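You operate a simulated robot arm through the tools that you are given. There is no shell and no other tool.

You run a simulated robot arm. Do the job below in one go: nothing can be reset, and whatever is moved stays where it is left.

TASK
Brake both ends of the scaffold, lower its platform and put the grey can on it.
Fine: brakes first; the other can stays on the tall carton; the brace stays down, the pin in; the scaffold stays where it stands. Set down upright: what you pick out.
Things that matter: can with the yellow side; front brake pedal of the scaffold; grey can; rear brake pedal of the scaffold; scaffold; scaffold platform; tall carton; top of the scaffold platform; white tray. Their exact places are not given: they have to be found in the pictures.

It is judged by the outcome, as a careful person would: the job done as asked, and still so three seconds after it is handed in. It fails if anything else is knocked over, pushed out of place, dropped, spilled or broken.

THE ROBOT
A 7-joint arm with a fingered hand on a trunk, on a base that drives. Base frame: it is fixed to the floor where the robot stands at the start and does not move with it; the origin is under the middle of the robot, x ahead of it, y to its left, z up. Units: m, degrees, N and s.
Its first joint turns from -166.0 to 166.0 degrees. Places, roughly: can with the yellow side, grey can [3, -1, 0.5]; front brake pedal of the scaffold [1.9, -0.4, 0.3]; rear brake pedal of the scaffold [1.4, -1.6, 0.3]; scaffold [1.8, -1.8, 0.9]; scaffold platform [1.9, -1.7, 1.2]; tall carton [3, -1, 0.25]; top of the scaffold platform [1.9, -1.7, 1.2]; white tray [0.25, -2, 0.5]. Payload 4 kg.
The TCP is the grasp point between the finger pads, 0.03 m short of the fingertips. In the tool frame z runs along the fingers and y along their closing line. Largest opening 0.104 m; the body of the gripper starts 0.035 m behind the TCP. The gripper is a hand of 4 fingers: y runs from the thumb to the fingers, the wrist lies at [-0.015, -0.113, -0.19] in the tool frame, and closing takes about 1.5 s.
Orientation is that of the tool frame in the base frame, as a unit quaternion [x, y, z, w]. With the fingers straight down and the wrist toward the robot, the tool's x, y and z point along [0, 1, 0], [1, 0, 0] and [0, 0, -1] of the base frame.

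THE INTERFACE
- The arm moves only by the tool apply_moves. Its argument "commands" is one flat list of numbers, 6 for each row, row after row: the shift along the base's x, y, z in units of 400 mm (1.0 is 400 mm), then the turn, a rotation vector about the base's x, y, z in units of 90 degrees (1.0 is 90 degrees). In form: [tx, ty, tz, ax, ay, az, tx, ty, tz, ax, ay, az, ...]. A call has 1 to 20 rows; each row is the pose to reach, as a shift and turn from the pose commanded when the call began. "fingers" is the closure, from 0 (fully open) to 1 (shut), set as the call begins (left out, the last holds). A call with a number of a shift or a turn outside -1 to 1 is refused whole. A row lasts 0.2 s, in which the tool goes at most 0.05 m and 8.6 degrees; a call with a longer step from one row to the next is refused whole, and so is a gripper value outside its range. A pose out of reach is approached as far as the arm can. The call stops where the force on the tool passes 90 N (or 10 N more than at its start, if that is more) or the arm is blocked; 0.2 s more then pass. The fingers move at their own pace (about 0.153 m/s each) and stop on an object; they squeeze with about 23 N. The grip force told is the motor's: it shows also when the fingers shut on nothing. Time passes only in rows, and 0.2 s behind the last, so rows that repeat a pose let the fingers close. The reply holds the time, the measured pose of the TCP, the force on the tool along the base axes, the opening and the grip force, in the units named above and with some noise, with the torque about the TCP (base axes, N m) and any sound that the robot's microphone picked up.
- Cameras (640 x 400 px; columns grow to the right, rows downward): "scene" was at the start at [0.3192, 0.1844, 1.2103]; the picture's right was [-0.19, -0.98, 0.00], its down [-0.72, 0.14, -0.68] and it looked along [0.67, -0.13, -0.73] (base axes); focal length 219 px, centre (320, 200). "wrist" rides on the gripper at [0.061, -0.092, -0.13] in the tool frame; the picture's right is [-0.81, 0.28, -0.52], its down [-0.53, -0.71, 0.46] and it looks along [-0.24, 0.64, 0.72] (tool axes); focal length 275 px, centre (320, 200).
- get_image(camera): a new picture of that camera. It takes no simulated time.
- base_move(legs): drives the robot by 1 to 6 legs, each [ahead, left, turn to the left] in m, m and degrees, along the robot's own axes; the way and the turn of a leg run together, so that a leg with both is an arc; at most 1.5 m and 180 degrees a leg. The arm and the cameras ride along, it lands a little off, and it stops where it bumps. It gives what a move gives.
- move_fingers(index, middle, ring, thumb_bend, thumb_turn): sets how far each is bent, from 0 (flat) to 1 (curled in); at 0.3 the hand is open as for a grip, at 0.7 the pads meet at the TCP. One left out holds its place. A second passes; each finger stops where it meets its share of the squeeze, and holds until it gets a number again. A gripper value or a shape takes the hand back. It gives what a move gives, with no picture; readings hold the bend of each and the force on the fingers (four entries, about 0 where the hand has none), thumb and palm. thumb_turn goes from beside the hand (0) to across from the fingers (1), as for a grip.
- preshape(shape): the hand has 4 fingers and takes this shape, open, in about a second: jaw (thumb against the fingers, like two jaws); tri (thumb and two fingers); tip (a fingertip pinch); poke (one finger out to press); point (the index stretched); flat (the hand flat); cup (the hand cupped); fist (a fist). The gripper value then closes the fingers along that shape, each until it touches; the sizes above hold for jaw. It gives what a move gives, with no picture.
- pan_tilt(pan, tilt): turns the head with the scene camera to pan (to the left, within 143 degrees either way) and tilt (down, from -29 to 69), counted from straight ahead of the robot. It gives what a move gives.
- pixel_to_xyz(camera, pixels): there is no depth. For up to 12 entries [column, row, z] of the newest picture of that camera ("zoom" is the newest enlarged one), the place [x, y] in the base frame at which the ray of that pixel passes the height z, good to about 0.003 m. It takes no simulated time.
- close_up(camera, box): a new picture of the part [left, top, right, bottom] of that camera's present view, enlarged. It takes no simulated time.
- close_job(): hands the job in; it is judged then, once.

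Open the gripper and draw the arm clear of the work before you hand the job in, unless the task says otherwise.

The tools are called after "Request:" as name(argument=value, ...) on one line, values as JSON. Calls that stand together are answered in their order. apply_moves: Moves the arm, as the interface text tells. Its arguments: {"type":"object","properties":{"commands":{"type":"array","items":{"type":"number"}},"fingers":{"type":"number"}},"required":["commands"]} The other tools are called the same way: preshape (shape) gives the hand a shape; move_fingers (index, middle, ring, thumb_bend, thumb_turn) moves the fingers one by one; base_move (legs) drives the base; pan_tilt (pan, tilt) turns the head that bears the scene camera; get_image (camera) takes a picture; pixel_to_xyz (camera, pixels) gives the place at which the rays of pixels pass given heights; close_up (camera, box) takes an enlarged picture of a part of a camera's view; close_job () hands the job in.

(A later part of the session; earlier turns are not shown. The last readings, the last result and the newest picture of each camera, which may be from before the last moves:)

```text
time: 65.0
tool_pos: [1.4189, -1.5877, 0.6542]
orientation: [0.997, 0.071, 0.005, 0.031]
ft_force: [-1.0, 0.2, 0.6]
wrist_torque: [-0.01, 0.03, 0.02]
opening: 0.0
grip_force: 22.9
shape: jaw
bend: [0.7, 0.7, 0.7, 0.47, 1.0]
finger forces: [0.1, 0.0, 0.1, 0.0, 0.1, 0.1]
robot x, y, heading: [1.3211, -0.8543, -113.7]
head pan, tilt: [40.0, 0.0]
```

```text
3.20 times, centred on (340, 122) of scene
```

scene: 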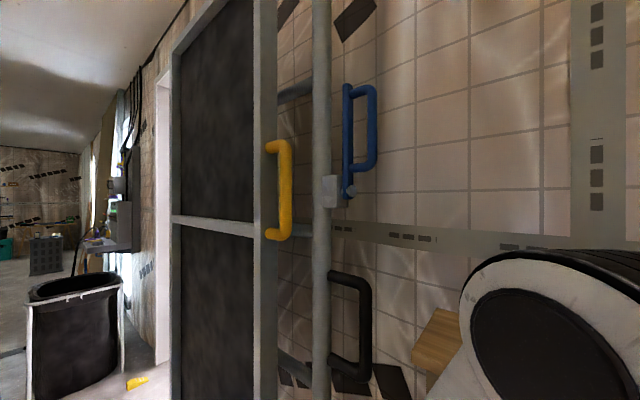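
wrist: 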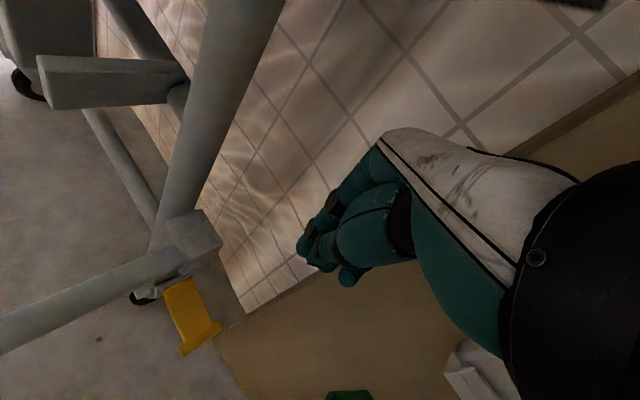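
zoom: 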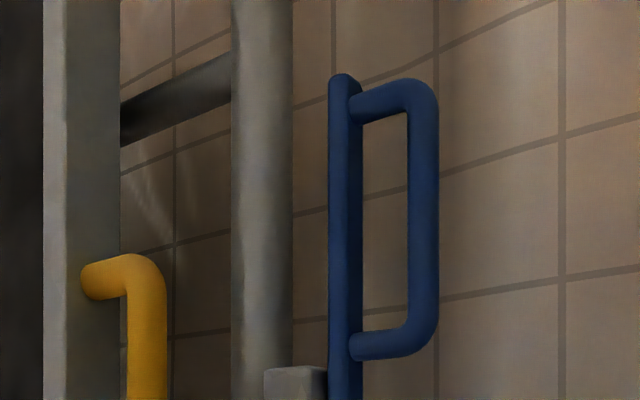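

The yellow D-handle sits on the platform's near stile at (278,190); the blue lever with its own D-handle pivots on the post block at (335,192). I look at the panel's top and bottom for hinges and catches.

Request:
pan_tilt(pan=45, tilt=-29)

Request:
get_image(camera="scene")

Request:
pan_tilt(pan=45, tilt=35)

Request:
get_image(camera="scene")

Request:
close_up(camera="scene", box=[130, 100, 330, 225])

```text
time: 66.0
tool_pos: [1.4191, -1.5878, 0.6555]
orientation: [0.997, 0.072, 0.006, 0.03]
ft_force: [0.5, -1.1, -1.0]
wrist_torque: [-0.01, 0.04, 0.0]
opening: 0.0001
grip_force: 22.8
shape: jaw
bend: [0.7, 0.7, 0.7, 0.47, 1.0]
finger forces: [0.1, 0.0, 0.1, 0.1, 0.0, 0.0]
robot x, y, heading: [1.3134, -0.8585, -113.7]
head pan, tilt: [45.0, -28.6]
```

```text
taken
```

scene: 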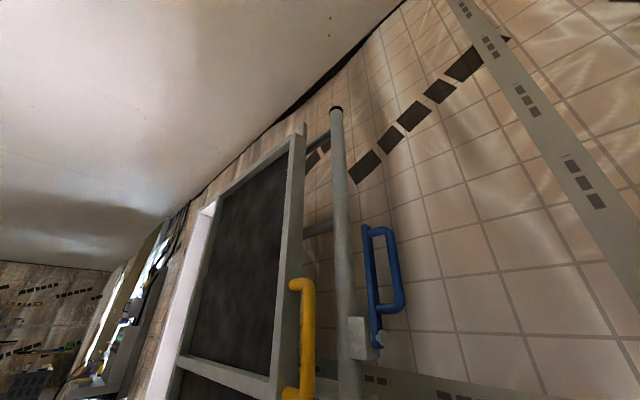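

```text
time: 67.3
tool_pos: [1.4187, -1.586, 0.6547]
orientation: [0.997, 0.073, 0.006, 0.03]
ft_force: [0.1, 0.0, -0.4]
wrist_torque: [-0.01, -0.01, 0.03]
opening: 0.0
grip_force: 22.7
shape: jaw
bend: [0.7, 0.7, 0.7, 0.47, 1.0]
finger forces: [0.0, 0.1, 0.0, 0.0, 0.0, 0.0]
robot x, y, heading: [1.3144, -0.8512, -113.2]
head pan, tilt: [45.0, 35.0]
```

```text
taken
```

scene: 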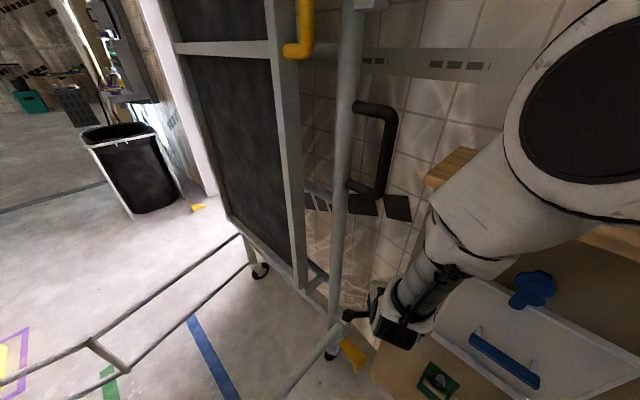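

```text
3.20 times, centred on (230, 162) of scene
```

zoom: 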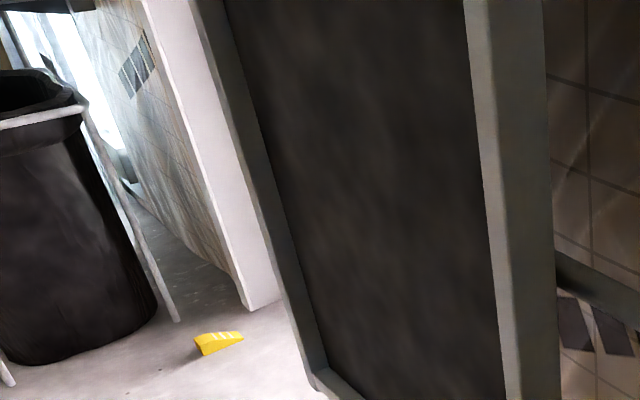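

Both pedals stay down. The platform is hinged at the bottom by the rear frame and stands upright; next I bring the hand away from the pedal to a place in front of the yellow handle for a closer look. First up and back.

Request:
apply_moves(commands=[0, 0, 0.105, 0, 0, 0, 0, 0, 0.21, 0, 0, 0, 0, 0, 0.3125, 0, 0, 0, -0.007, 0.115, 0.325, 0, 0, 0, -0.015, 0.23, 0.34, 0, 0, 0, -0.022, 0.345, 0.35, 0, 0, 0, -0.03, 0.4575, 0.4, 0, 0, 0, -0.03, 0.4575, 0.5, 0, 0, 0, -0.03, 0.4575, 0.6, 0, 0, 0, -0.03, 0.4575, 0.7, 0, 0, 0], fingers=0)

Request:
pan_tilt(pan=40, tilt=10)

Request:
get_image(camera="scene")

```text
time: 69.5
tool_pos: [1.3929, -1.4087, 0.931]
orientation: [0.998, 0.056, -0.001, 0.028]
ft_force: [0.0, 0.2, -0.4]
wrist_torque: [-0.01, -0.03, 0.0]
opening: 0.1042
grip_force: 0.1
shape: jaw
bend: [0.3, 0.3, 0.3, 0.3, 0.97]
finger forces: [0.1, 0.1, 0.0, 0.0, 0.1, 0.1]
robot x, y, heading: [1.3139, -0.853, -113.4]
head pan, tilt: [45.0, 35.0]
```

```text
time: 70.4
tool_pos: [1.3954, -1.4107, 0.9356]
orientation: [0.998, 0.054, 0.004, 0.031]
ft_force: [-0.7, 0.1, -0.3]
wrist_torque: [-0.05, -0.02, -0.03]
opening: 0.104
grip_force: 0.1
shape: jaw
bend: [0.3, 0.3, 0.3, 0.3, 0.97]
finger forces: [0.0, 0.0, 0.0, 0.0, 0.0, 0.0]
robot x, y, heading: [1.3144, -0.8534, -113.5]
head pan, tilt: [40.0, 10.0]
```

```text
taken
```

scene: 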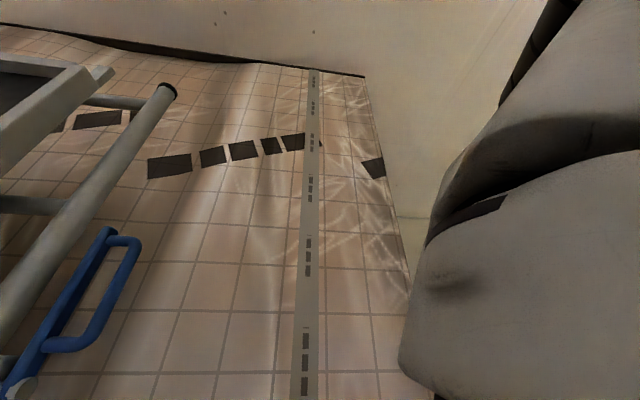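

The picture looks oddly tilted (post top at (170,95)). I take another picture and the wrist view to understand.

Request:
get_image(camera="scene")

Request:
get_image(camera="wrist")

Request:
pixel_to_xyz(camera="scene", pixels=[[168, 92, 1.8], [168, 92, 2.0], [168, 92, 1.5], [20, 390, 1.3], [20, 390, 1.5]])

```text
taken
```

scene: 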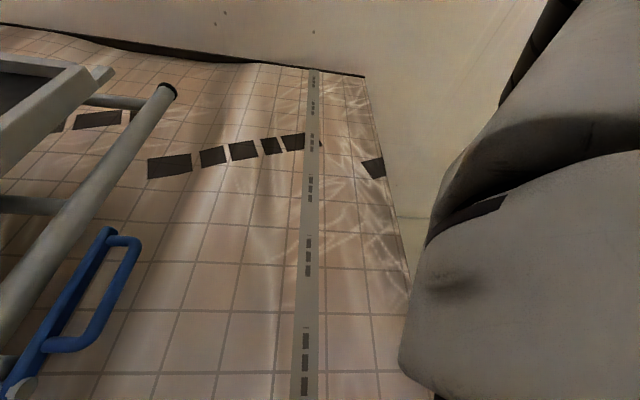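

```text
taken
```

wrist: 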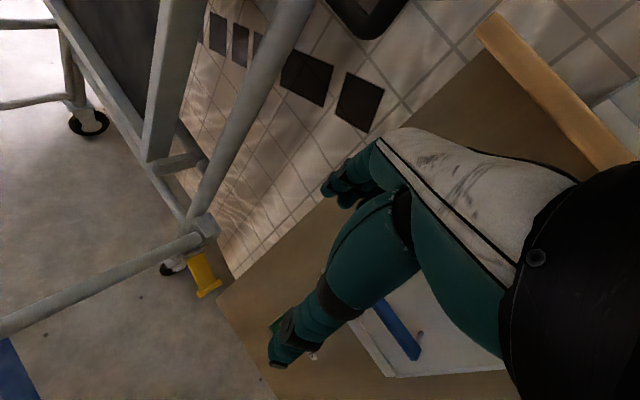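

```text
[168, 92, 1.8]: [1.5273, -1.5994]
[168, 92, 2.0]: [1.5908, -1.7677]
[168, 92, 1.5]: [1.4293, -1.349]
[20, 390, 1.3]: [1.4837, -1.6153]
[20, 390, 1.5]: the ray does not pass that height
```

The wrist view is normal, but the scene camera seems turned up. I command the head again to see if it follows.

Request:
pan_tilt(pan=50, tilt=25)

Request:
get_image(camera="scene")

```text
time: 71.2
tool_pos: [1.3966, -1.4123, 0.9353]
orientation: [0.998, 0.056, 0.004, 0.033]
ft_force: [-0.5, 0.0, 0.5]
wrist_torque: [0.01, -0.02, -0.01]
opening: 0.1041
grip_force: 0.0
shape: jaw
bend: [0.3, 0.3, 0.3, 0.3, 0.97]
finger forces: [0.0, 0.1, 0.1, 0.0, 0.0, 0.0]
robot x, y, heading: [1.3149, -0.8515, -113.6]
head pan, tilt: [50.0, 25.0]
```

```text
taken
```

scene: 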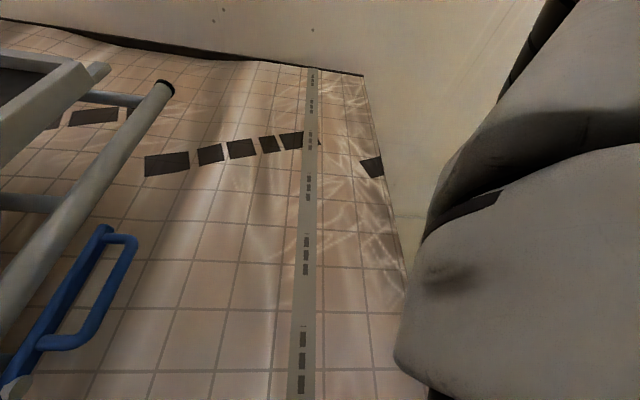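

The head does not follow: the arm's elbow (right side of the picture) seems to press against it. I lower the hand to the earlier pose that left the head free.

Request:
apply_moves(commands=[0, -0.05, -0.1, 0, 0, 0, 0, -0.1, -0.2, 0, 0, 0, 0, -0.15, -0.3, 0, 0, 0, 0, -0.2, -0.35, 0, 0, 0])

Request:
get_image(camera="scene")

```text
time: 72.2
tool_pos: [1.4084, -1.4799, 0.7933]
orientation: [0.997, 0.073, 0.006, 0.03]
ft_force: [-0.7, 0.5, 0.3]
wrist_torque: [-0.01, 0.01, 0.03]
opening: 0.1039
grip_force: 0.1
shape: jaw
bend: [0.3, 0.3, 0.3, 0.3, 0.97]
finger forces: [0.1, 0.1, 0.0, 0.0, 0.0, 0.0]
robot x, y, heading: [1.3142, -0.8539, -113.6]
head pan, tilt: [50.0, 25.0]
```

```text
taken
```

scene: 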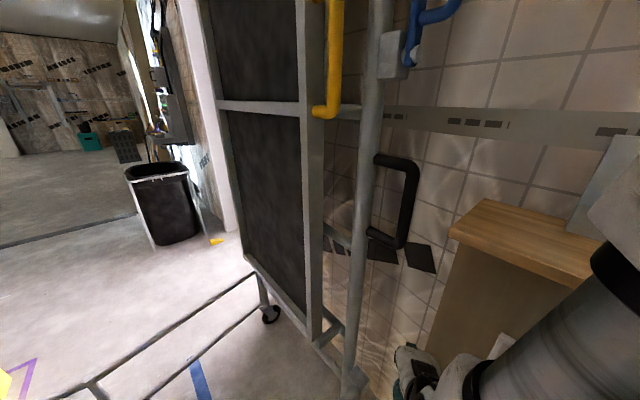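

The head is free again and shows the panel's near stile, hinge bracket at (330,330) and handles. I zoom on the hinge and get rays for the key points.

Request:
close_up(camera="scene", box=[240, 240, 400, 340])

Request:
pixel_to_xyz(camera="scene", pixels=[[313, 338, 0.6], [313, 338, 0.7], [328, 115, 1.1], [328, 115, 1.15], [405, 242, 0.9], [405, 242, 1.0], [415, 165, 1.0], [415, 165, 1.1], [345, 372, 0.5], [345, 372, 0.6], [250, 258, 0.6], [250, 258, 0.7]])

```text
4.00 times, centred on (320, 290) of scene
```

zoom: 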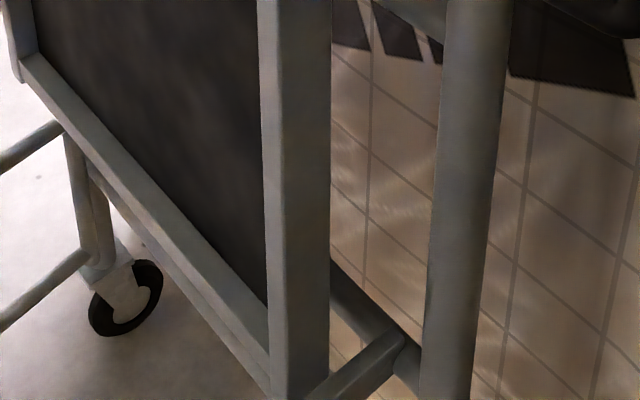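

```text
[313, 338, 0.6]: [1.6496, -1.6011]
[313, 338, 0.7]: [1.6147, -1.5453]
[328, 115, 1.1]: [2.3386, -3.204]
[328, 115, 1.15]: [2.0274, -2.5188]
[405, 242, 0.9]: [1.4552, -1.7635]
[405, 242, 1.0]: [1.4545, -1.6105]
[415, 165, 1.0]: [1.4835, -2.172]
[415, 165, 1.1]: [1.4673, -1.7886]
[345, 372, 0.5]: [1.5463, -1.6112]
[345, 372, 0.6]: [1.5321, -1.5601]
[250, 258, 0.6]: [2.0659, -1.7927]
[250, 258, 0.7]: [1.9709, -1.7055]
```

The scaffold lies on the same side as the head mast here, which hampers the arm. A better stand is facing the scaffold's side, further back: about 0.78 m off the post line at l≈0.38. I back out along the scaffold, step away and turn to face it.

Request:
base_move(legs=[[-0.65, 0, 0], [0, -0.4, 0]])

Request:
get_image(camera="scene")

```text
time: 77.8
tool_pos: [1.2965, -0.7344, 0.7951]
orientation: [0.997, 0.065, 0.006, 0.03]
ft_force: [-0.2, 0.2, -0.2]
wrist_torque: [-0.02, -0.02, -0.01]
opening: 0.1035
grip_force: 0.0
shape: jaw
bend: [0.3, 0.3, 0.3, 0.3, 0.97]
finger forces: [0.1, 0.0, 0.0, 0.0, 0.0, 0.0]
robot x, y, heading: [1.2162, -0.1135, -114.2]
head pan, tilt: [50.0, 25.0]
```

```text
taken
```

scene: 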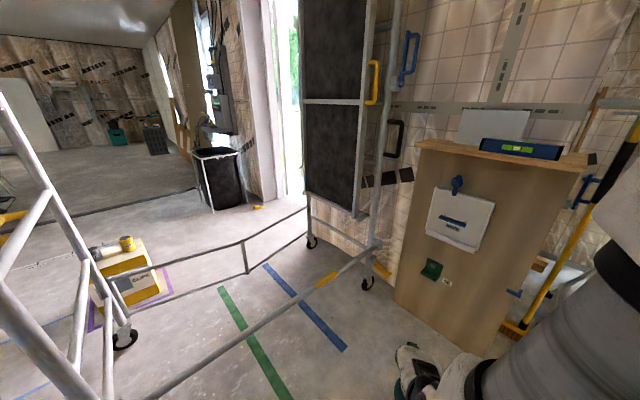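

From here I take close-ups of the panel and measure the handle from a second viewpoint.

Request:
close_up(camera="scene", box=[290, 0, 450, 100])

Request:
close_up(camera="scene", box=[290, 90, 450, 190])

Request:
close_up(camera="scene", box=[290, 180, 418, 260])

Request:
pixel_to_xyz(camera="scene", pixels=[[369, 104, 1.1], [369, 104, 1.2], [357, 216, 0.6], [357, 216, 0.65], [307, 195, 0.6], [307, 195, 0.65], [384, 157, 0.95], [384, 157, 1.0]])

```text
4.00 times, centred on (370, 50) of scene
```

zoom: 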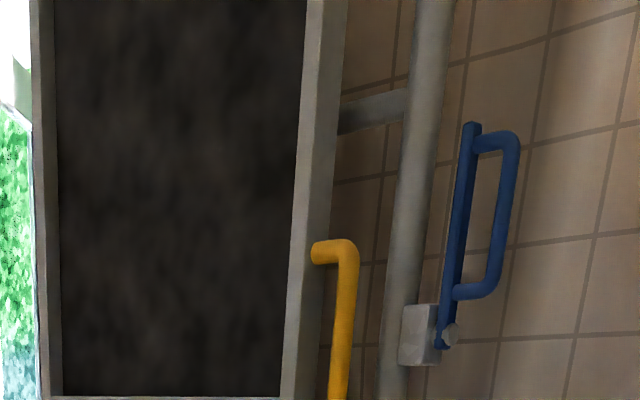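

```text
4.00 times, centred on (370, 140) of scene
```

zoom: 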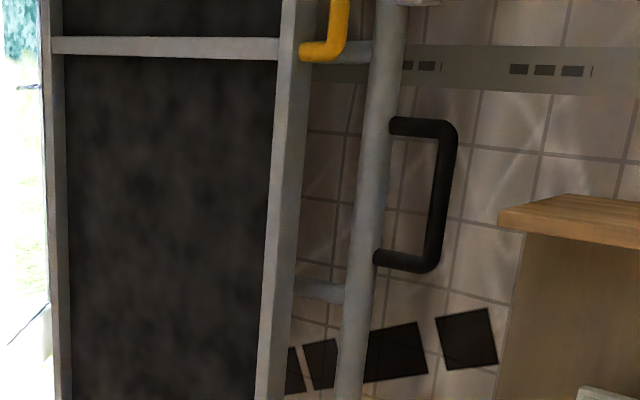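

```text
5.00 times, centred on (354, 220) of scene
```

zoom: 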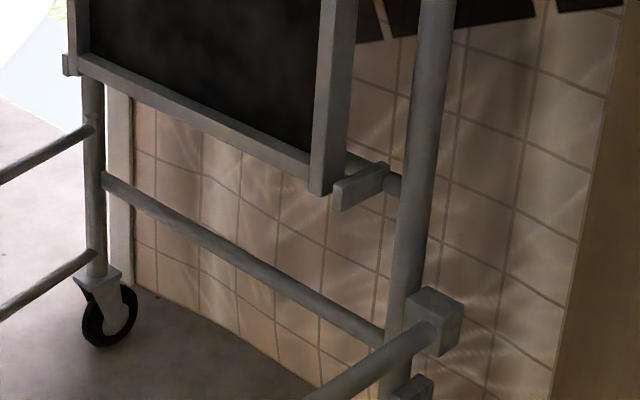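

```text
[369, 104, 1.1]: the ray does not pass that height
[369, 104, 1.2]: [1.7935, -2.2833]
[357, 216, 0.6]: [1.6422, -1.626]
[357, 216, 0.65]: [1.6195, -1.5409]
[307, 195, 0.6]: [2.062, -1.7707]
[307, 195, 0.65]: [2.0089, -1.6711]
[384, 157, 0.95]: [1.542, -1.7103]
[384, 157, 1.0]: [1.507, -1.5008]
```

The handle's lower corner comes out at about s≈0.0, l≈1.22, z≈1.22, the panel's bottom near corner at s≈0.03, l≈1.2, z≈0.62. I turn left 91° to face the scaffold and then step in.

Request:
base_move(legs=[[0, 0, 91.4]])

Request:
base_move(legs=[[0.1, -0.38, 0]])

Request:
pan_tilt(pan=-35, tilt=15)

Request:
get_image(camera="scene")

```text
time: 82.1
tool_pos: [1.8395, -0.0073, 0.7939]
orientation: [0.647, 0.762, 0.024, 0.017]
ft_force: [-0.6, 0.1, 0.4]
wrist_torque: [0.0, 0.03, -0.01]
opening: 0.1039
grip_force: 0.0
shape: jaw
bend: [0.3, 0.3, 0.3, 0.3, 0.97]
finger forces: [0.0, 0.0, 0.0, 0.0, 0.0, 0.1]
robot x, y, heading: [1.2159, -0.1082, -22.5]
head pan, tilt: [50.0, 25.0]
```

```text
time: 84.5
tool_pos: [1.7856, -0.3978, 0.7925]
orientation: [0.649, 0.76, 0.025, 0.017]
ft_force: [-0.7, 0.3, -1.0]
wrist_torque: [0.0, -0.01, 0.0]
opening: 0.104
grip_force: 0.1
shape: jaw
bend: [0.3, 0.3, 0.3, 0.3, 0.97]
finger forces: [0.0, 0.0, 0.0, 0.0, 0.0, 0.0]
robot x, y, heading: [1.1631, -0.4971, -22.7]
head pan, tilt: [50.0, 25.0]
```

```text
time: 86.1
tool_pos: [1.7867, -0.3961, 0.7932]
orientation: [0.648, 0.761, 0.026, 0.016]
ft_force: [-0.7, 0.4, -0.3]
wrist_torque: [0.01, -0.01, 0.0]
opening: 0.104
grip_force: 0.0
shape: jaw
bend: [0.3, 0.3, 0.3, 0.3, 0.97]
finger forces: [0.0, 0.0, 0.0, 0.0, 0.0, 0.1]
robot x, y, heading: [1.1599, -0.495, -22.7]
head pan, tilt: [-35.0, 15.0]
```

```text
taken
```

scene: 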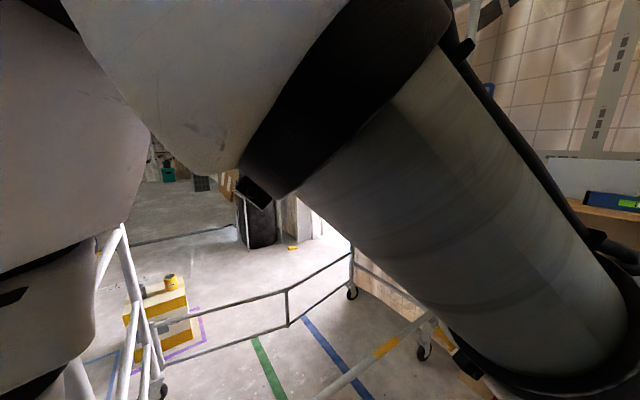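

I now stand at s≈-0.83, l≈0.37 facing the scaffold, but the arm blocks the view from the left. I shift 6 cm closer and 5 cm right, then swing the arm to the right side, turning the hand.

Request:
base_move(legs=[[0.06, -0.05, 0]])

Request:
apply_moves(commands=[-0.034, -0.0875, 0.0575, 0, 0, -0.074, -0.068, -0.175, 0.115, 0, 0, -0.148, -0.102, -0.2625, 0.1725, 0, 0, -0.222, -0.137, -0.35, 0.23, 0, 0, -0.296, -0.171, -0.4375, 0.2875, 0, 0, -0.37, -0.205, -0.525, 0.345, 0, 0, -0.444, -0.239, -0.6125, 0.4025, 0, 0, -0.518, -0.273, -0.7, 0.46, 0, 0, -0.592, -0.3075, -0.7875, 0.5175, 0, 0, -0.667])

Request:
get_image(camera="scene")

```text
time: 87.2
tool_pos: [1.8217, -0.4669, 0.7938]
orientation: [0.648, 0.761, 0.026, 0.017]
ft_force: [1.5, -0.6, 0.3]
wrist_torque: [0.0, -0.02, 0.03]
opening: 0.104
grip_force: 0.0
shape: jaw
bend: [0.3, 0.3, 0.3, 0.3, 0.97]
finger forces: [0.0, 0.1, 0.1, 0.0, 0.0, 0.0]
robot x, y, heading: [1.2004, -0.5656, -22.5]
head pan, tilt: [-35.0, 15.0]
```

```text
time: 89.2
tool_pos: [1.7404, -0.7697, 1.0339]
orientation: [0.942, 0.334, 0.011, 0.027]
ft_force: [0.5, -0.6, 0.8]
wrist_torque: [0.03, 0.02, -0.03]
opening: 0.1039
grip_force: 0.2
shape: jaw
bend: [0.3, 0.3, 0.3, 0.3, 0.97]
finger forces: [0.0, 0.0, 0.0, 0.0, 0.0, 0.1]
out of reach, approached as far as the arm can: row 4, 5, 6, 7, 8, 9
robot x, y, heading: [1.1989, -0.5663, -22.3]
head pan, tilt: [-35.0, 15.0]
```

```text
taken
```

scene: 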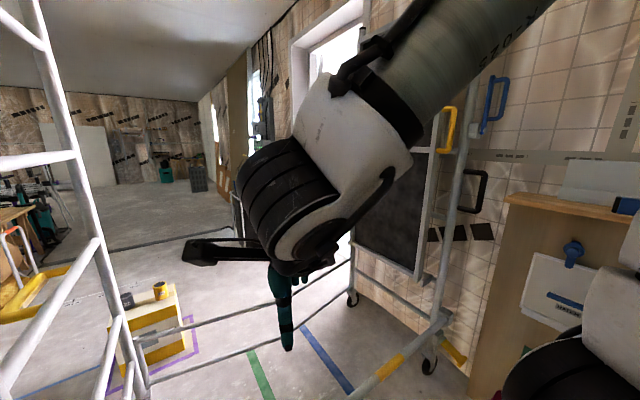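

The arm swings through well and the view is free again. I continue turning the hand (yaw) while moving along the scaffold side.

Request:
apply_moves(commands=[-0.031, -0.084, 0, 0, 0, -0.086, -0.062, -0.1675, 0, 0, 0, -0.172, -0.093, -0.251, 0, 0, 0, -0.258, -0.124, -0.335, 0, 0, 0, -0.343, -0.155, -0.419, 0, 0, 0, -0.429, -0.186, -0.5025, 0, 0, 0, -0.515, -0.217, -0.586, 0, 0, 0, -0.601, -0.2475, -0.67, 0, 0, 0, -0.687])

Request:
get_image(camera="scene")

```text
time: 91.0
tool_pos: [1.6439, -1.0374, 1.0303]
orientation: [0.98, -0.197, -0.003, 0.031]
ft_force: [-0.2, 0.4, 0.1]
wrist_torque: [-0.01, 0.0, 0.02]
opening: 0.1038
grip_force: 0.1
shape: jaw
bend: [0.3, 0.3, 0.3, 0.3, 0.97]
finger forces: [0.0, 0.0, 0.1, 0.0, 0.0, 0.0]
out of reach, approached as far as the arm can: row 1, 2, 3, 4
robot x, y, heading: [1.1966, -0.5684, -22.6]
head pan, tilt: [-35.0, 15.0]
```

```text
taken
```

scene: 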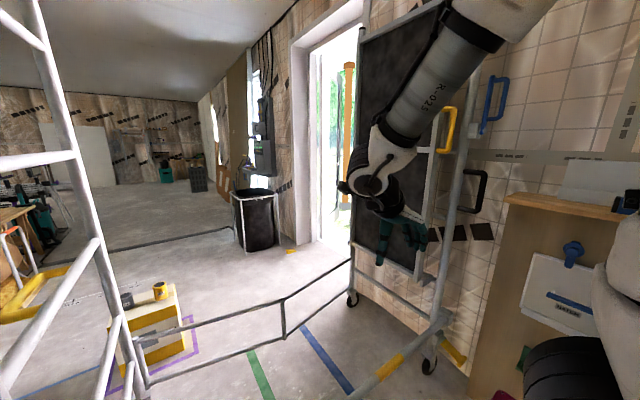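

The hand now points down with its closing line along the scaffold. I rotate it 90° to point toward the platform's side and move to a stand-off in front of the handle.

Request:
apply_moves(commands=[-0.034, -0.0685, 0.056, -0.032, -0.077, 0, -0.068, -0.137, 0.1125, -0.0645, -0.154, 0, -0.1025, -0.2056, 0.169, -0.097, -0.2305, 0, -0.137, -0.274, 0.225, -0.129, -0.307, 0, -0.171, -0.343, 0.281, -0.161, -0.384, 0, -0.205, -0.411, 0.3375, -0.1935, -0.461, 0, -0.239, -0.48, 0.394, -0.226, -0.538, 0, -0.273, -0.548, 0.45, -0.258, -0.615, 0, -0.3075, -0.617, 0.506, -0.29, -0.6915, 0, -0.342, -0.685, 0.5625, -0.3225, -0.768, 0, -0.376, -0.754, 0.619, -0.355, -0.845, 0, -0.41, -0.8225, 0.675, -0.387, -0.922, 0])

Request:
get_image(camera="scene")

Request:
get_image(camera="wrist")

```text
time: 93.6
tool_pos: [1.4803, -1.3653, 1.301]
orientation: [0.686, -0.16, 0.692, 0.161]
ft_force: [0.8, -0.5, 0.6]
wrist_torque: [0.02, 0.02, -0.04]
opening: 0.1043
grip_force: 0.0
shape: jaw
bend: [0.3, 0.3, 0.3, 0.3, 0.97]
finger forces: [0.0, 0.0, 0.0, 0.1, 0.0, 0.0]
robot x, y, heading: [1.199, -0.5683, -22.6]
head pan, tilt: [-35.0, 15.0]
```

```text
taken
```

scene: 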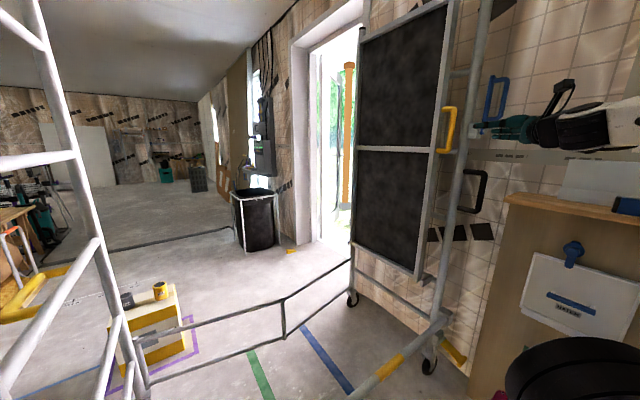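

```text
taken
```

wrist: 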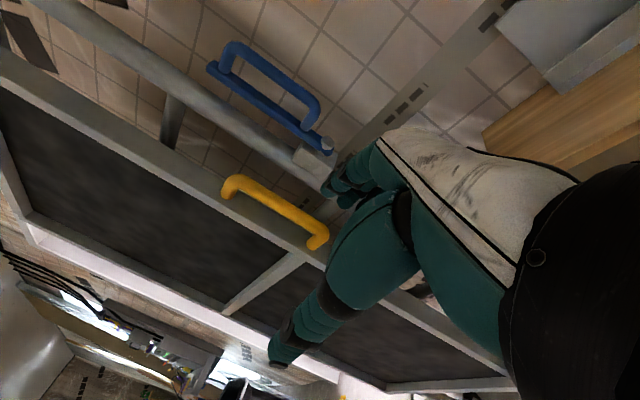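

The pre-grasp pose was reached; the wrist view shows the yellow handle from (235,185) to (318,238). I triangulate its ends with both cameras.

Request:
close_up(camera="scene", box=[400, 80, 528, 160])

Request:
close_up(camera="wrist", box=[180, 20, 372, 140])

Request:
pixel_to_xyz(camera="wrist", pixels=[[232, 188, 1.4], [232, 188, 1.45], [320, 240, 1.2], [320, 240, 1.25], [275, 210, 1.3], [275, 210, 1.35], [325, 143, 1.25], [325, 143, 1.3], [215, 68, 1.5], [215, 68, 1.6]])

```text
5.00 times, centred on (464, 120) of scene
```

zoom: 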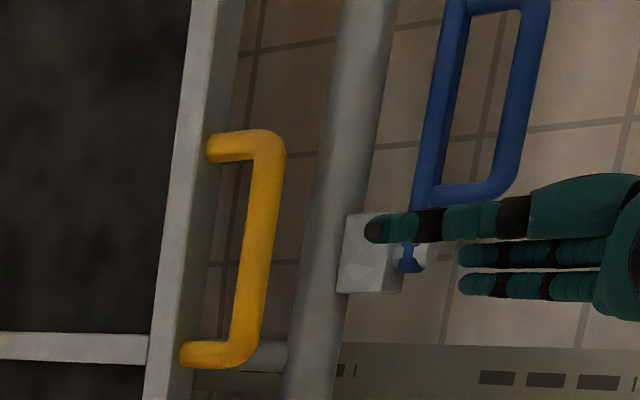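

```text
3.33 times, centred on (276, 80) of wrist
```

zoom: 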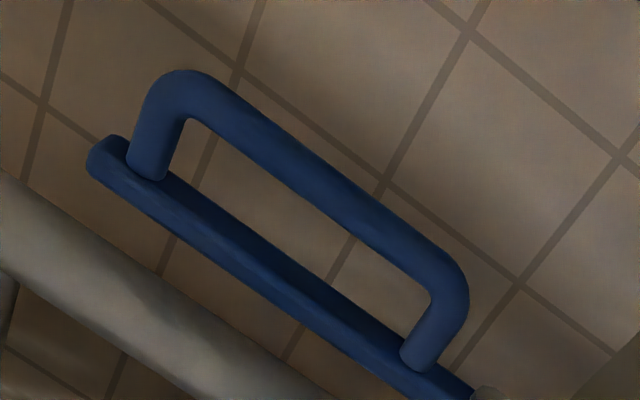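

```text
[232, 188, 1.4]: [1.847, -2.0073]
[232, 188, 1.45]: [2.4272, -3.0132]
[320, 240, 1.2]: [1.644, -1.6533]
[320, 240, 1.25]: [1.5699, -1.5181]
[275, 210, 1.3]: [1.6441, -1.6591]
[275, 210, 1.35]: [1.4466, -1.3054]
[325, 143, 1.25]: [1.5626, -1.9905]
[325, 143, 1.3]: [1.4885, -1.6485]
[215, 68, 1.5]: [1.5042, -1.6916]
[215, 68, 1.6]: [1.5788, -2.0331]
```

I get the scene camera's rays for the handle's lower outer corner (448,152) and upper outer corner (455,109).

Request:
pixel_to_xyz(camera="scene", pixels=[[448, 152, 1.2], [448, 152, 1.22], [448, 152, 1.15], [455, 109, 1.4], [455, 109, 1.45], [452, 130, 1.3], [452, 130, 1.35], [439, 154, 1.2], [475, 137, 1.25], [475, 137, 1.3], [424, 280, 0.6], [424, 280, 0.65]])

Request:
pixel_to_xyz(camera="wrist", pixels=[[325, 235, 1.2], [325, 235, 1.22], [325, 235, 1.24], [228, 186, 1.4], [228, 186, 1.42], [228, 186, 1.38], [278, 208, 1.28], [278, 208, 1.3], [278, 208, 1.32]])

```text
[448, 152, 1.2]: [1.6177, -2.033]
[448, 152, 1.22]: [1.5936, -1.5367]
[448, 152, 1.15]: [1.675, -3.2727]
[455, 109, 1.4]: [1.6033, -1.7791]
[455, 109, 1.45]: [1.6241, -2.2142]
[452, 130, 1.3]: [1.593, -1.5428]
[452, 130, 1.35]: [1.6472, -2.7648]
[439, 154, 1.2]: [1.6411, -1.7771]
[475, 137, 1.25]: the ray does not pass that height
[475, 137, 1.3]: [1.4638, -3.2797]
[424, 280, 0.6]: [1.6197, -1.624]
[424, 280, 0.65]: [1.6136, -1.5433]
```

```text
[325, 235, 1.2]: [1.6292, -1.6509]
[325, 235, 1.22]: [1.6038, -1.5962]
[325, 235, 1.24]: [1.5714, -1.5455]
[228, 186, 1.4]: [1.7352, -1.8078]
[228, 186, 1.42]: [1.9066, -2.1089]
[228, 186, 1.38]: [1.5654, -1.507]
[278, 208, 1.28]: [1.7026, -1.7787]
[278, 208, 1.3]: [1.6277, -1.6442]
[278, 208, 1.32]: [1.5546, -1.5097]
```

The bar is vertical at about (1.594,-1.577), z 1.22–1.38. Before pulling I look up at the panel's top for a catch.

Request:
pan_tilt(pan=-50, tilt=-20)

Request:
get_image(camera="scene")

Request:
close_up(camera="scene", box=[240, 40, 400, 140])

Request:
close_up(camera="scene", box=[270, 110, 398, 190])

```text
time: 94.6
tool_pos: [1.4806, -1.3654, 1.3014]
orientation: [0.687, -0.159, 0.691, 0.161]
ft_force: [-0.3, -0.1, 0.3]
wrist_torque: [-0.01, 0.02, -0.03]
opening: 0.1037
grip_force: 0.0
shape: jaw
bend: [0.3, 0.3, 0.3, 0.3, 0.97]
finger forces: [0.1, 0.1, 0.0, 0.1, 0.0, 0.0]
robot x, y, heading: [1.1962, -0.5698, -22.2]
head pan, tilt: [-50.0, -20.0]
```

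```text
taken
```

scene: 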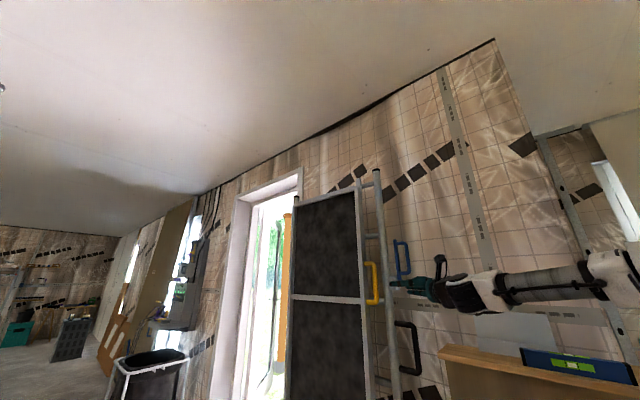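

```text
4.00 times, centred on (320, 90) of scene
```

zoom: 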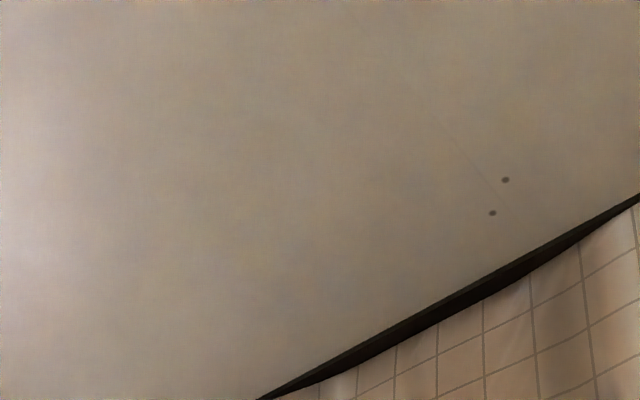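

```text
5.00 times, centred on (334, 150) of scene
```

zoom: 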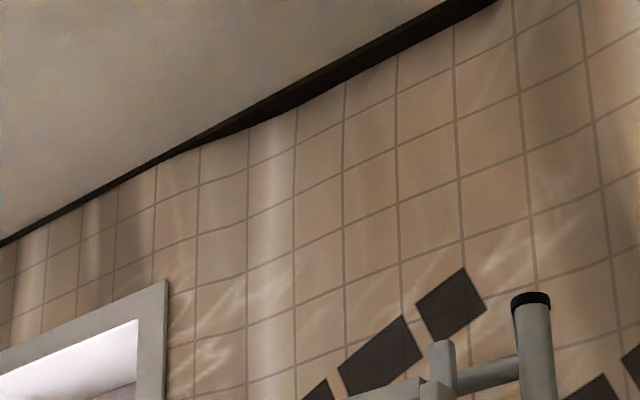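

Request:
close_up(camera="scene", box=[330, 165, 410, 215])

Request:
close_up(camera="scene", box=[340, 220, 452, 290])

Request:
close_up(camera="scene", box=[280, 165, 360, 215])

```text
8.00 times, centred on (370, 190) of scene
```

zoom: 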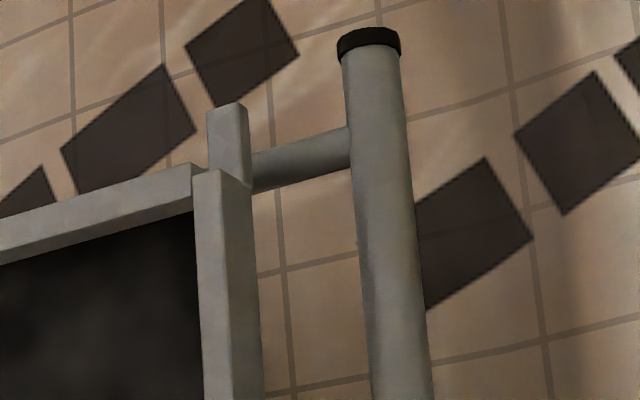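

```text
5.71 times, centred on (396, 255) of scene
```

zoom: 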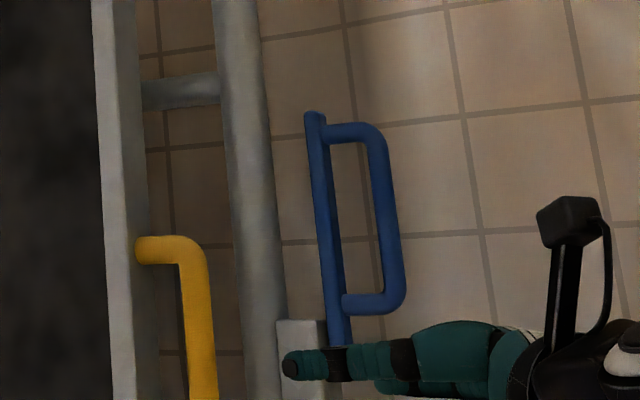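

```text
8.00 times, centred on (320, 190) of scene
```

zoom: 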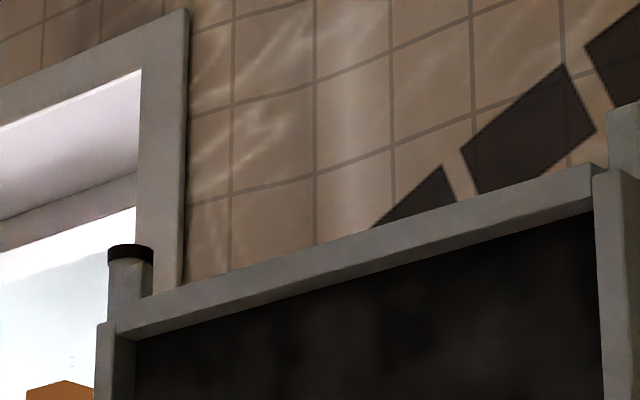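

The panel only leans on a stop at the top rung; no catch is visible there. I move the open hand level with the handle and halfway in, then check.

Request:
apply_moves(commands=[-0.037, -0.087, 0, 0, 0, 0.01, -0.073, -0.173, 0, 0, 0, 0.02, -0.11, -0.26, 0, 0, 0, 0.03, -0.147, -0.347, 0, 0, 0, 0.038, -0.08, -0.375, 0, 0, 0, 0.038, -0.013, -0.403, 0, 0, 0, 0.038, 0.05, -0.43, 0, 0, 0, 0.038], fingers=0)

Request:
get_image(camera="wrist")

Request:
pan_tilt(pan=-50, tilt=5)

Request:
close_up(camera="scene", box=[280, 80, 480, 205])

```text
time: 96.2
tool_pos: [1.4981, -1.5389, 1.3005]
orientation: [0.69, -0.14, 0.696, 0.141]
ft_force: [-0.7, -0.9, 0.3]
wrist_torque: [0.0, -0.02, 0.0]
opening: 0.104
grip_force: 0.1
shape: jaw
bend: [0.3, 0.3, 0.3, 0.3, 0.97]
finger forces: [0.0, 0.1, 0.1, 0.0, 0.0, 0.0]
robot x, y, heading: [1.2012, -0.566, -22.7]
head pan, tilt: [-50.0, -20.0]
```

```text
taken
```

wrist: 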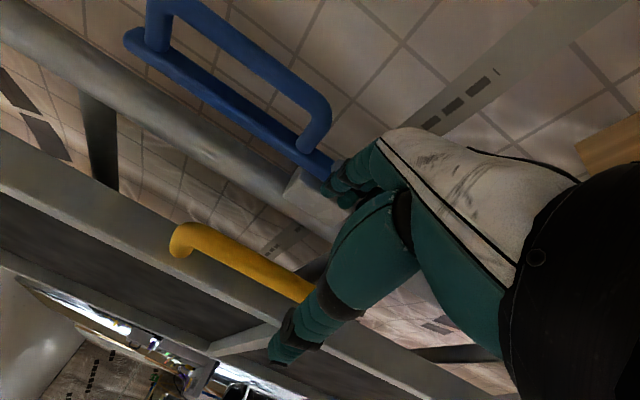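

```text
time: 97.1
tool_pos: [1.4981, -1.5377, 1.2999]
orientation: [0.69, -0.139, 0.696, 0.14]
ft_force: [-1.1, -0.4, -0.4]
wrist_torque: [-0.01, -0.01, 0.01]
opening: 0.1036
grip_force: 0.2
shape: jaw
bend: [0.3, 0.3, 0.3, 0.3, 0.97]
finger forces: [0.0, 0.0, 0.0, 0.0, 0.1, 0.0]
robot x, y, heading: [1.199, -0.5655, -22.8]
head pan, tilt: [-50.0, 5.0]
```

```text
3.20 times, centred on (380, 142) of scene
```

zoom: 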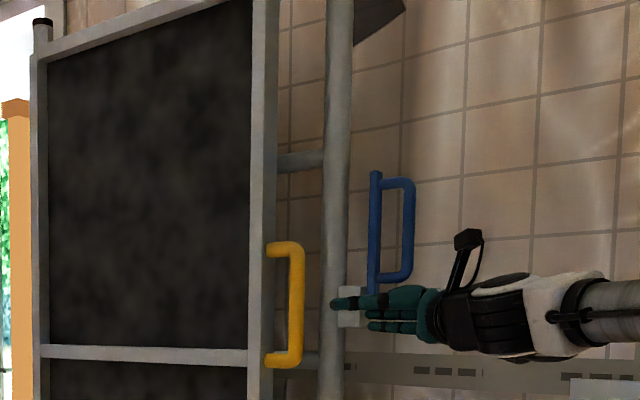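

The hand is level with the handle; the blue lever's block is near the fingers, so I close the fingers part-way (0.4) and then move in along the closing gap.

Request:
apply_moves(commands=[0, 0, 0, 0, 0, 0, 0, 0, 0, 0, 0, 0, 0, 0, 0, 0, 0, 0, 0, 0, 0, 0, 0, 0], fingers=0.4)

Request:
get_image(camera="wrist")

```text
time: 98.1
tool_pos: [1.4979, -1.5379, 1.3005]
orientation: [0.692, -0.14, 0.695, 0.14]
ft_force: [-0.5, -1.2, -0.8]
wrist_torque: [0.01, 0.02, 0.02]
opening: 0.0629
grip_force: 0.0
shape: jaw
bend: [0.29, 0.4, 0.37, 0.64, 1.0]
finger forces: [0.1, 0.1, 0.1, 0.1, 0.1, 0.0]
robot x, y, heading: [1.2006, -0.5663, -22.3]
head pan, tilt: [-50.0, 5.0]
```

```text
taken
```

wrist: 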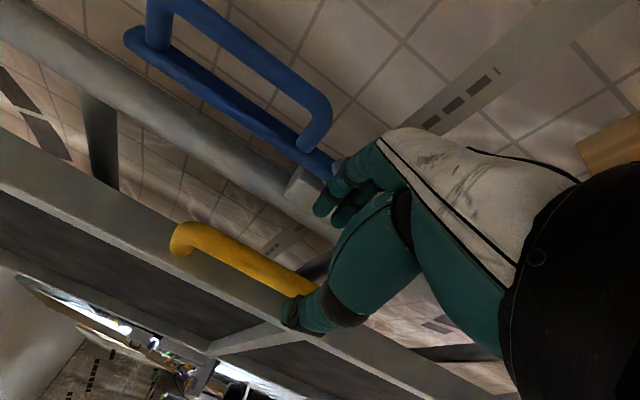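

The fingers are part-closed around the line of the bar. I advance 9 cm straight along the tool axis toward the handle, slowly.

Request:
apply_moves(commands=[0.042, -0.0175, 0, 0, 0, 0, 0.083, -0.035, 0, 0, 0, 0, 0.125, -0.0525, 0, 0, 0, 0, 0.166, -0.07, 0, 0, 0, 0, 0.2075, -0.0875, 0, 0, 0, 0, 0.2075, -0.0875, 0, 0, 0, 0], fingers=0.4)

Request:
get_image(camera="wrist")

Request:
close_up(camera="scene", box=[320, 120, 448, 200])

```text
time: 99.5
tool_pos: [1.5824, -1.5718, 1.3]
orientation: [0.691, -0.139, 0.696, 0.14]
ft_force: [0.3, 0.8, -0.1]
wrist_torque: [-0.04, 0.03, -0.02]
opening: 0.063
grip_force: 0.0
shape: jaw
bend: [0.29, 0.4, 0.37, 0.64, 1.0]
finger forces: [0.0, 0.0, 0.0, 0.1, 0.0, 0.1]
robot x, y, heading: [1.199, -0.5702, -22.5]
head pan, tilt: [-50.0, 5.0]
```

```text
taken
```

wrist: 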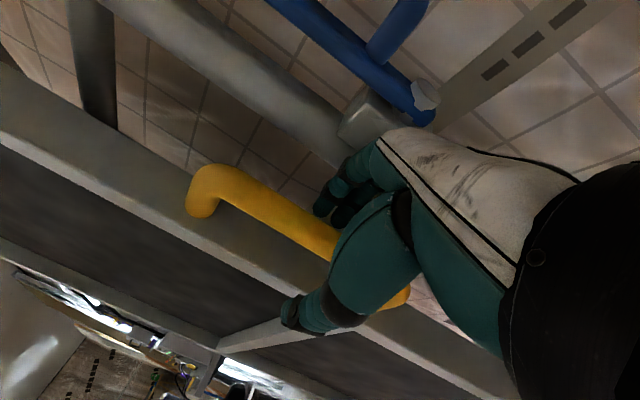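

```text
5.00 times, centred on (384, 160) of scene
```

zoom: 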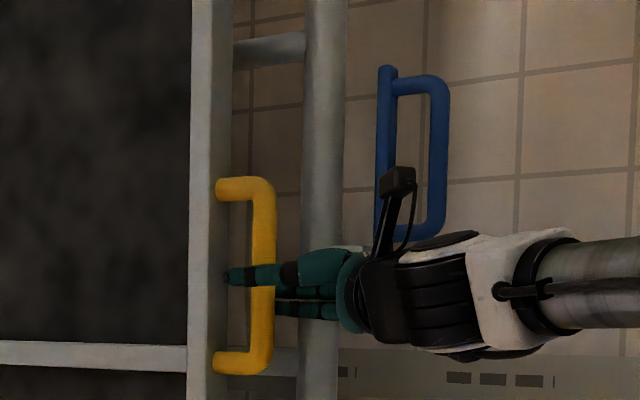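

The bar lies between thumb (front) and fingers (behind). I close the hand on it.

Request:
apply_moves(commands=[0, 0, 0, 0, 0, 0, 0, 0, 0, 0, 0, 0, 0, 0, 0, 0, 0, 0, 0, 0, 0, 0, 0, 0, 0, 0, 0, 0, 0, 0, 0, 0, 0, 0, 0, 0, 0, 0, 0, 0, 0, 0, 0, 0, 0, 0, 0, 0], fingers=1)

Request:
get_image(camera="wrist")

Request:
close_up(camera="scene", box=[320, 120, 448, 200])

```text
time: 101.3
tool_pos: [1.5827, -1.5725, 1.3009]
orientation: [0.691, -0.139, 0.696, 0.14]
ft_force: [4.6, -0.8, -0.4]
wrist_torque: [-0.03, 0.07, 0.06]
opening: 0.0165
grip_force: 23.3
shape: jaw
bend: [0.74, 0.48, 0.45, 0.61, 1.0]
finger forces: [11.4, 6.3, 2.7, 0.1, 21.5, 0.0]
robot x, y, heading: [1.1981, -0.5655, -22.6]
head pan, tilt: [-50.0, 5.0]
```

```text
taken
```

wrist: 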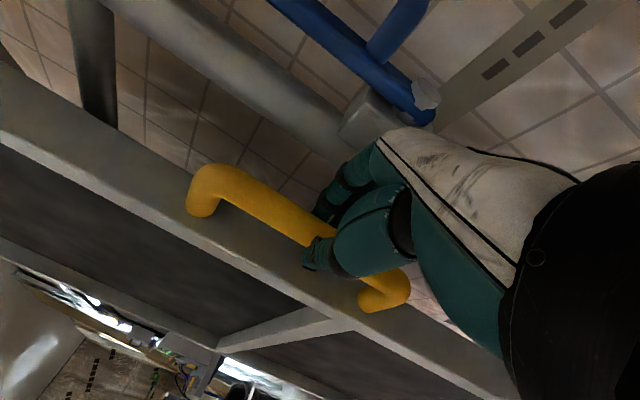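

```text
5.00 times, centred on (384, 160) of scene
```

zoom: 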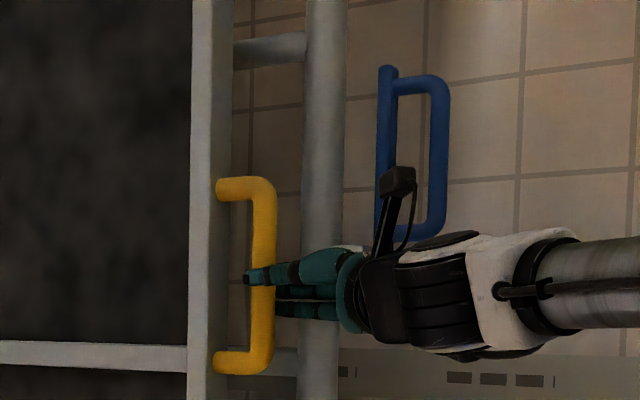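

The handle is held (thumb 21 N, fingers 11/6/3 N). I pull gently 3 cm toward the front of the scaffold to feel whether the platform is free.

Request:
apply_moves(commands=[0.0097, 0.023, 0, -0.0087, 0.0036, 0, 0.0194, 0.046, 0, -0.0174, 0.0073, 0, 0.029, 0.069, -0.001, -0.026, 0.011, 0, 0.029, 0.069, -0.001, -0.026, 0.011, 0], fingers=1)

Request:
get_image(camera="wrist")

Request:
get_image(camera="scene")

```text
time: 102.3
tool_pos: [1.5928, -1.5462, 1.2991]
orientation: [0.694, -0.125, 0.692, 0.155]
ft_force: [3.8, -14.9, -1.9]
wrist_torque: [-0.04, 0.06, -0.21]
opening: 0.0201
grip_force: 23.5
shape: jaw
bend: [0.74, 0.46, 0.41, 0.62, 1.0]
finger forces: [15.3, 9.3, 3.1, 0.0, 15.9, 0.1]
robot x, y, heading: [1.2002, -0.5696, -22.4]
head pan, tilt: [-50.0, 5.0]
```

```text
taken
```

wrist: 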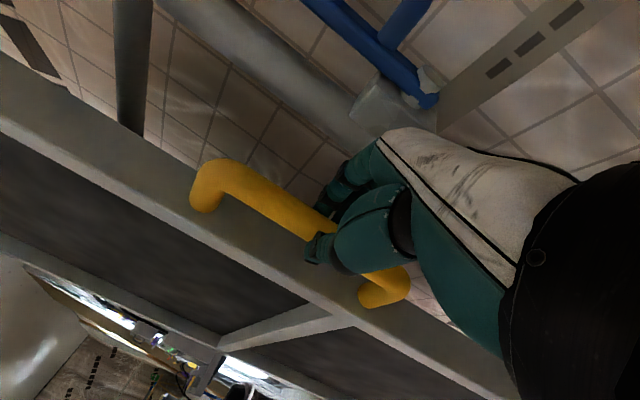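

```text
taken
```

scene: 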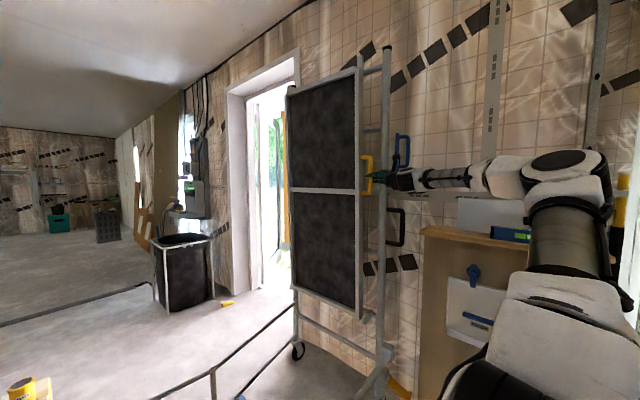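

The platform follows with only about 15 N: it is free. I continue along the arc about its bottom hinge to roughly 12° and watch the forces.

Request:
apply_moves(commands=[0.0148, 0.0353, -0.003, -0.0135, 0.0057, 0, 0.0297, 0.0707, -0.007, -0.027, 0.0113, 0, 0.0445, 0.106, -0.013, -0.0405, 0.017, 0, 0.0593, 0.1413, -0.019, -0.054, 0.0227, 0, 0.0742, 0.1767, -0.025, -0.0675, 0.0283, 0, 0.089, 0.212, -0.032, -0.081, 0.034, 0, 0.089, 0.212, -0.032, -0.081, 0.034, 0], fingers=1)

Request:
get_image(camera="scene")

Request:
get_image(camera="wrist")

```text
time: 103.9
tool_pos: [1.6295, -1.4597, 1.2871]
orientation: [0.701, -0.074, 0.679, 0.202]
ft_force: [9.9, -6.1, -1.0]
wrist_torque: [-0.04, 0.06, 0.1]
opening: 0.0182
grip_force: 23.3
shape: jaw
bend: [0.74, 0.47, 0.43, 0.62, 1.0]
finger forces: [12.9, 7.6, 2.6, 0.0, 21.1, 0.0]
robot x, y, heading: [1.1968, -0.5684, -22.5]
head pan, tilt: [-50.0, 5.0]
```

```text
taken
```

scene: 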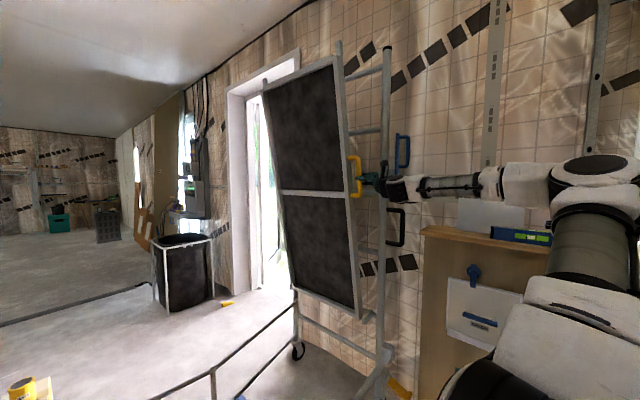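

```text
taken
```

wrist: 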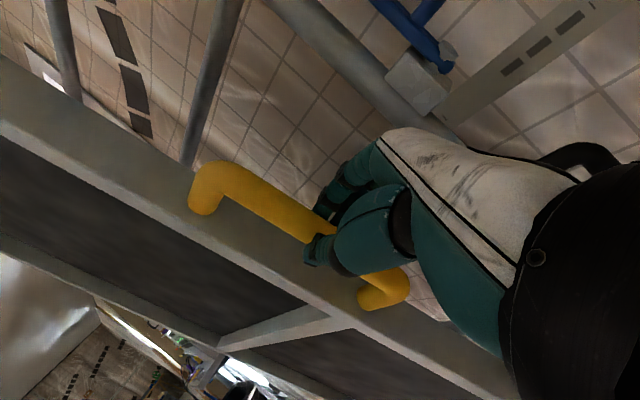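

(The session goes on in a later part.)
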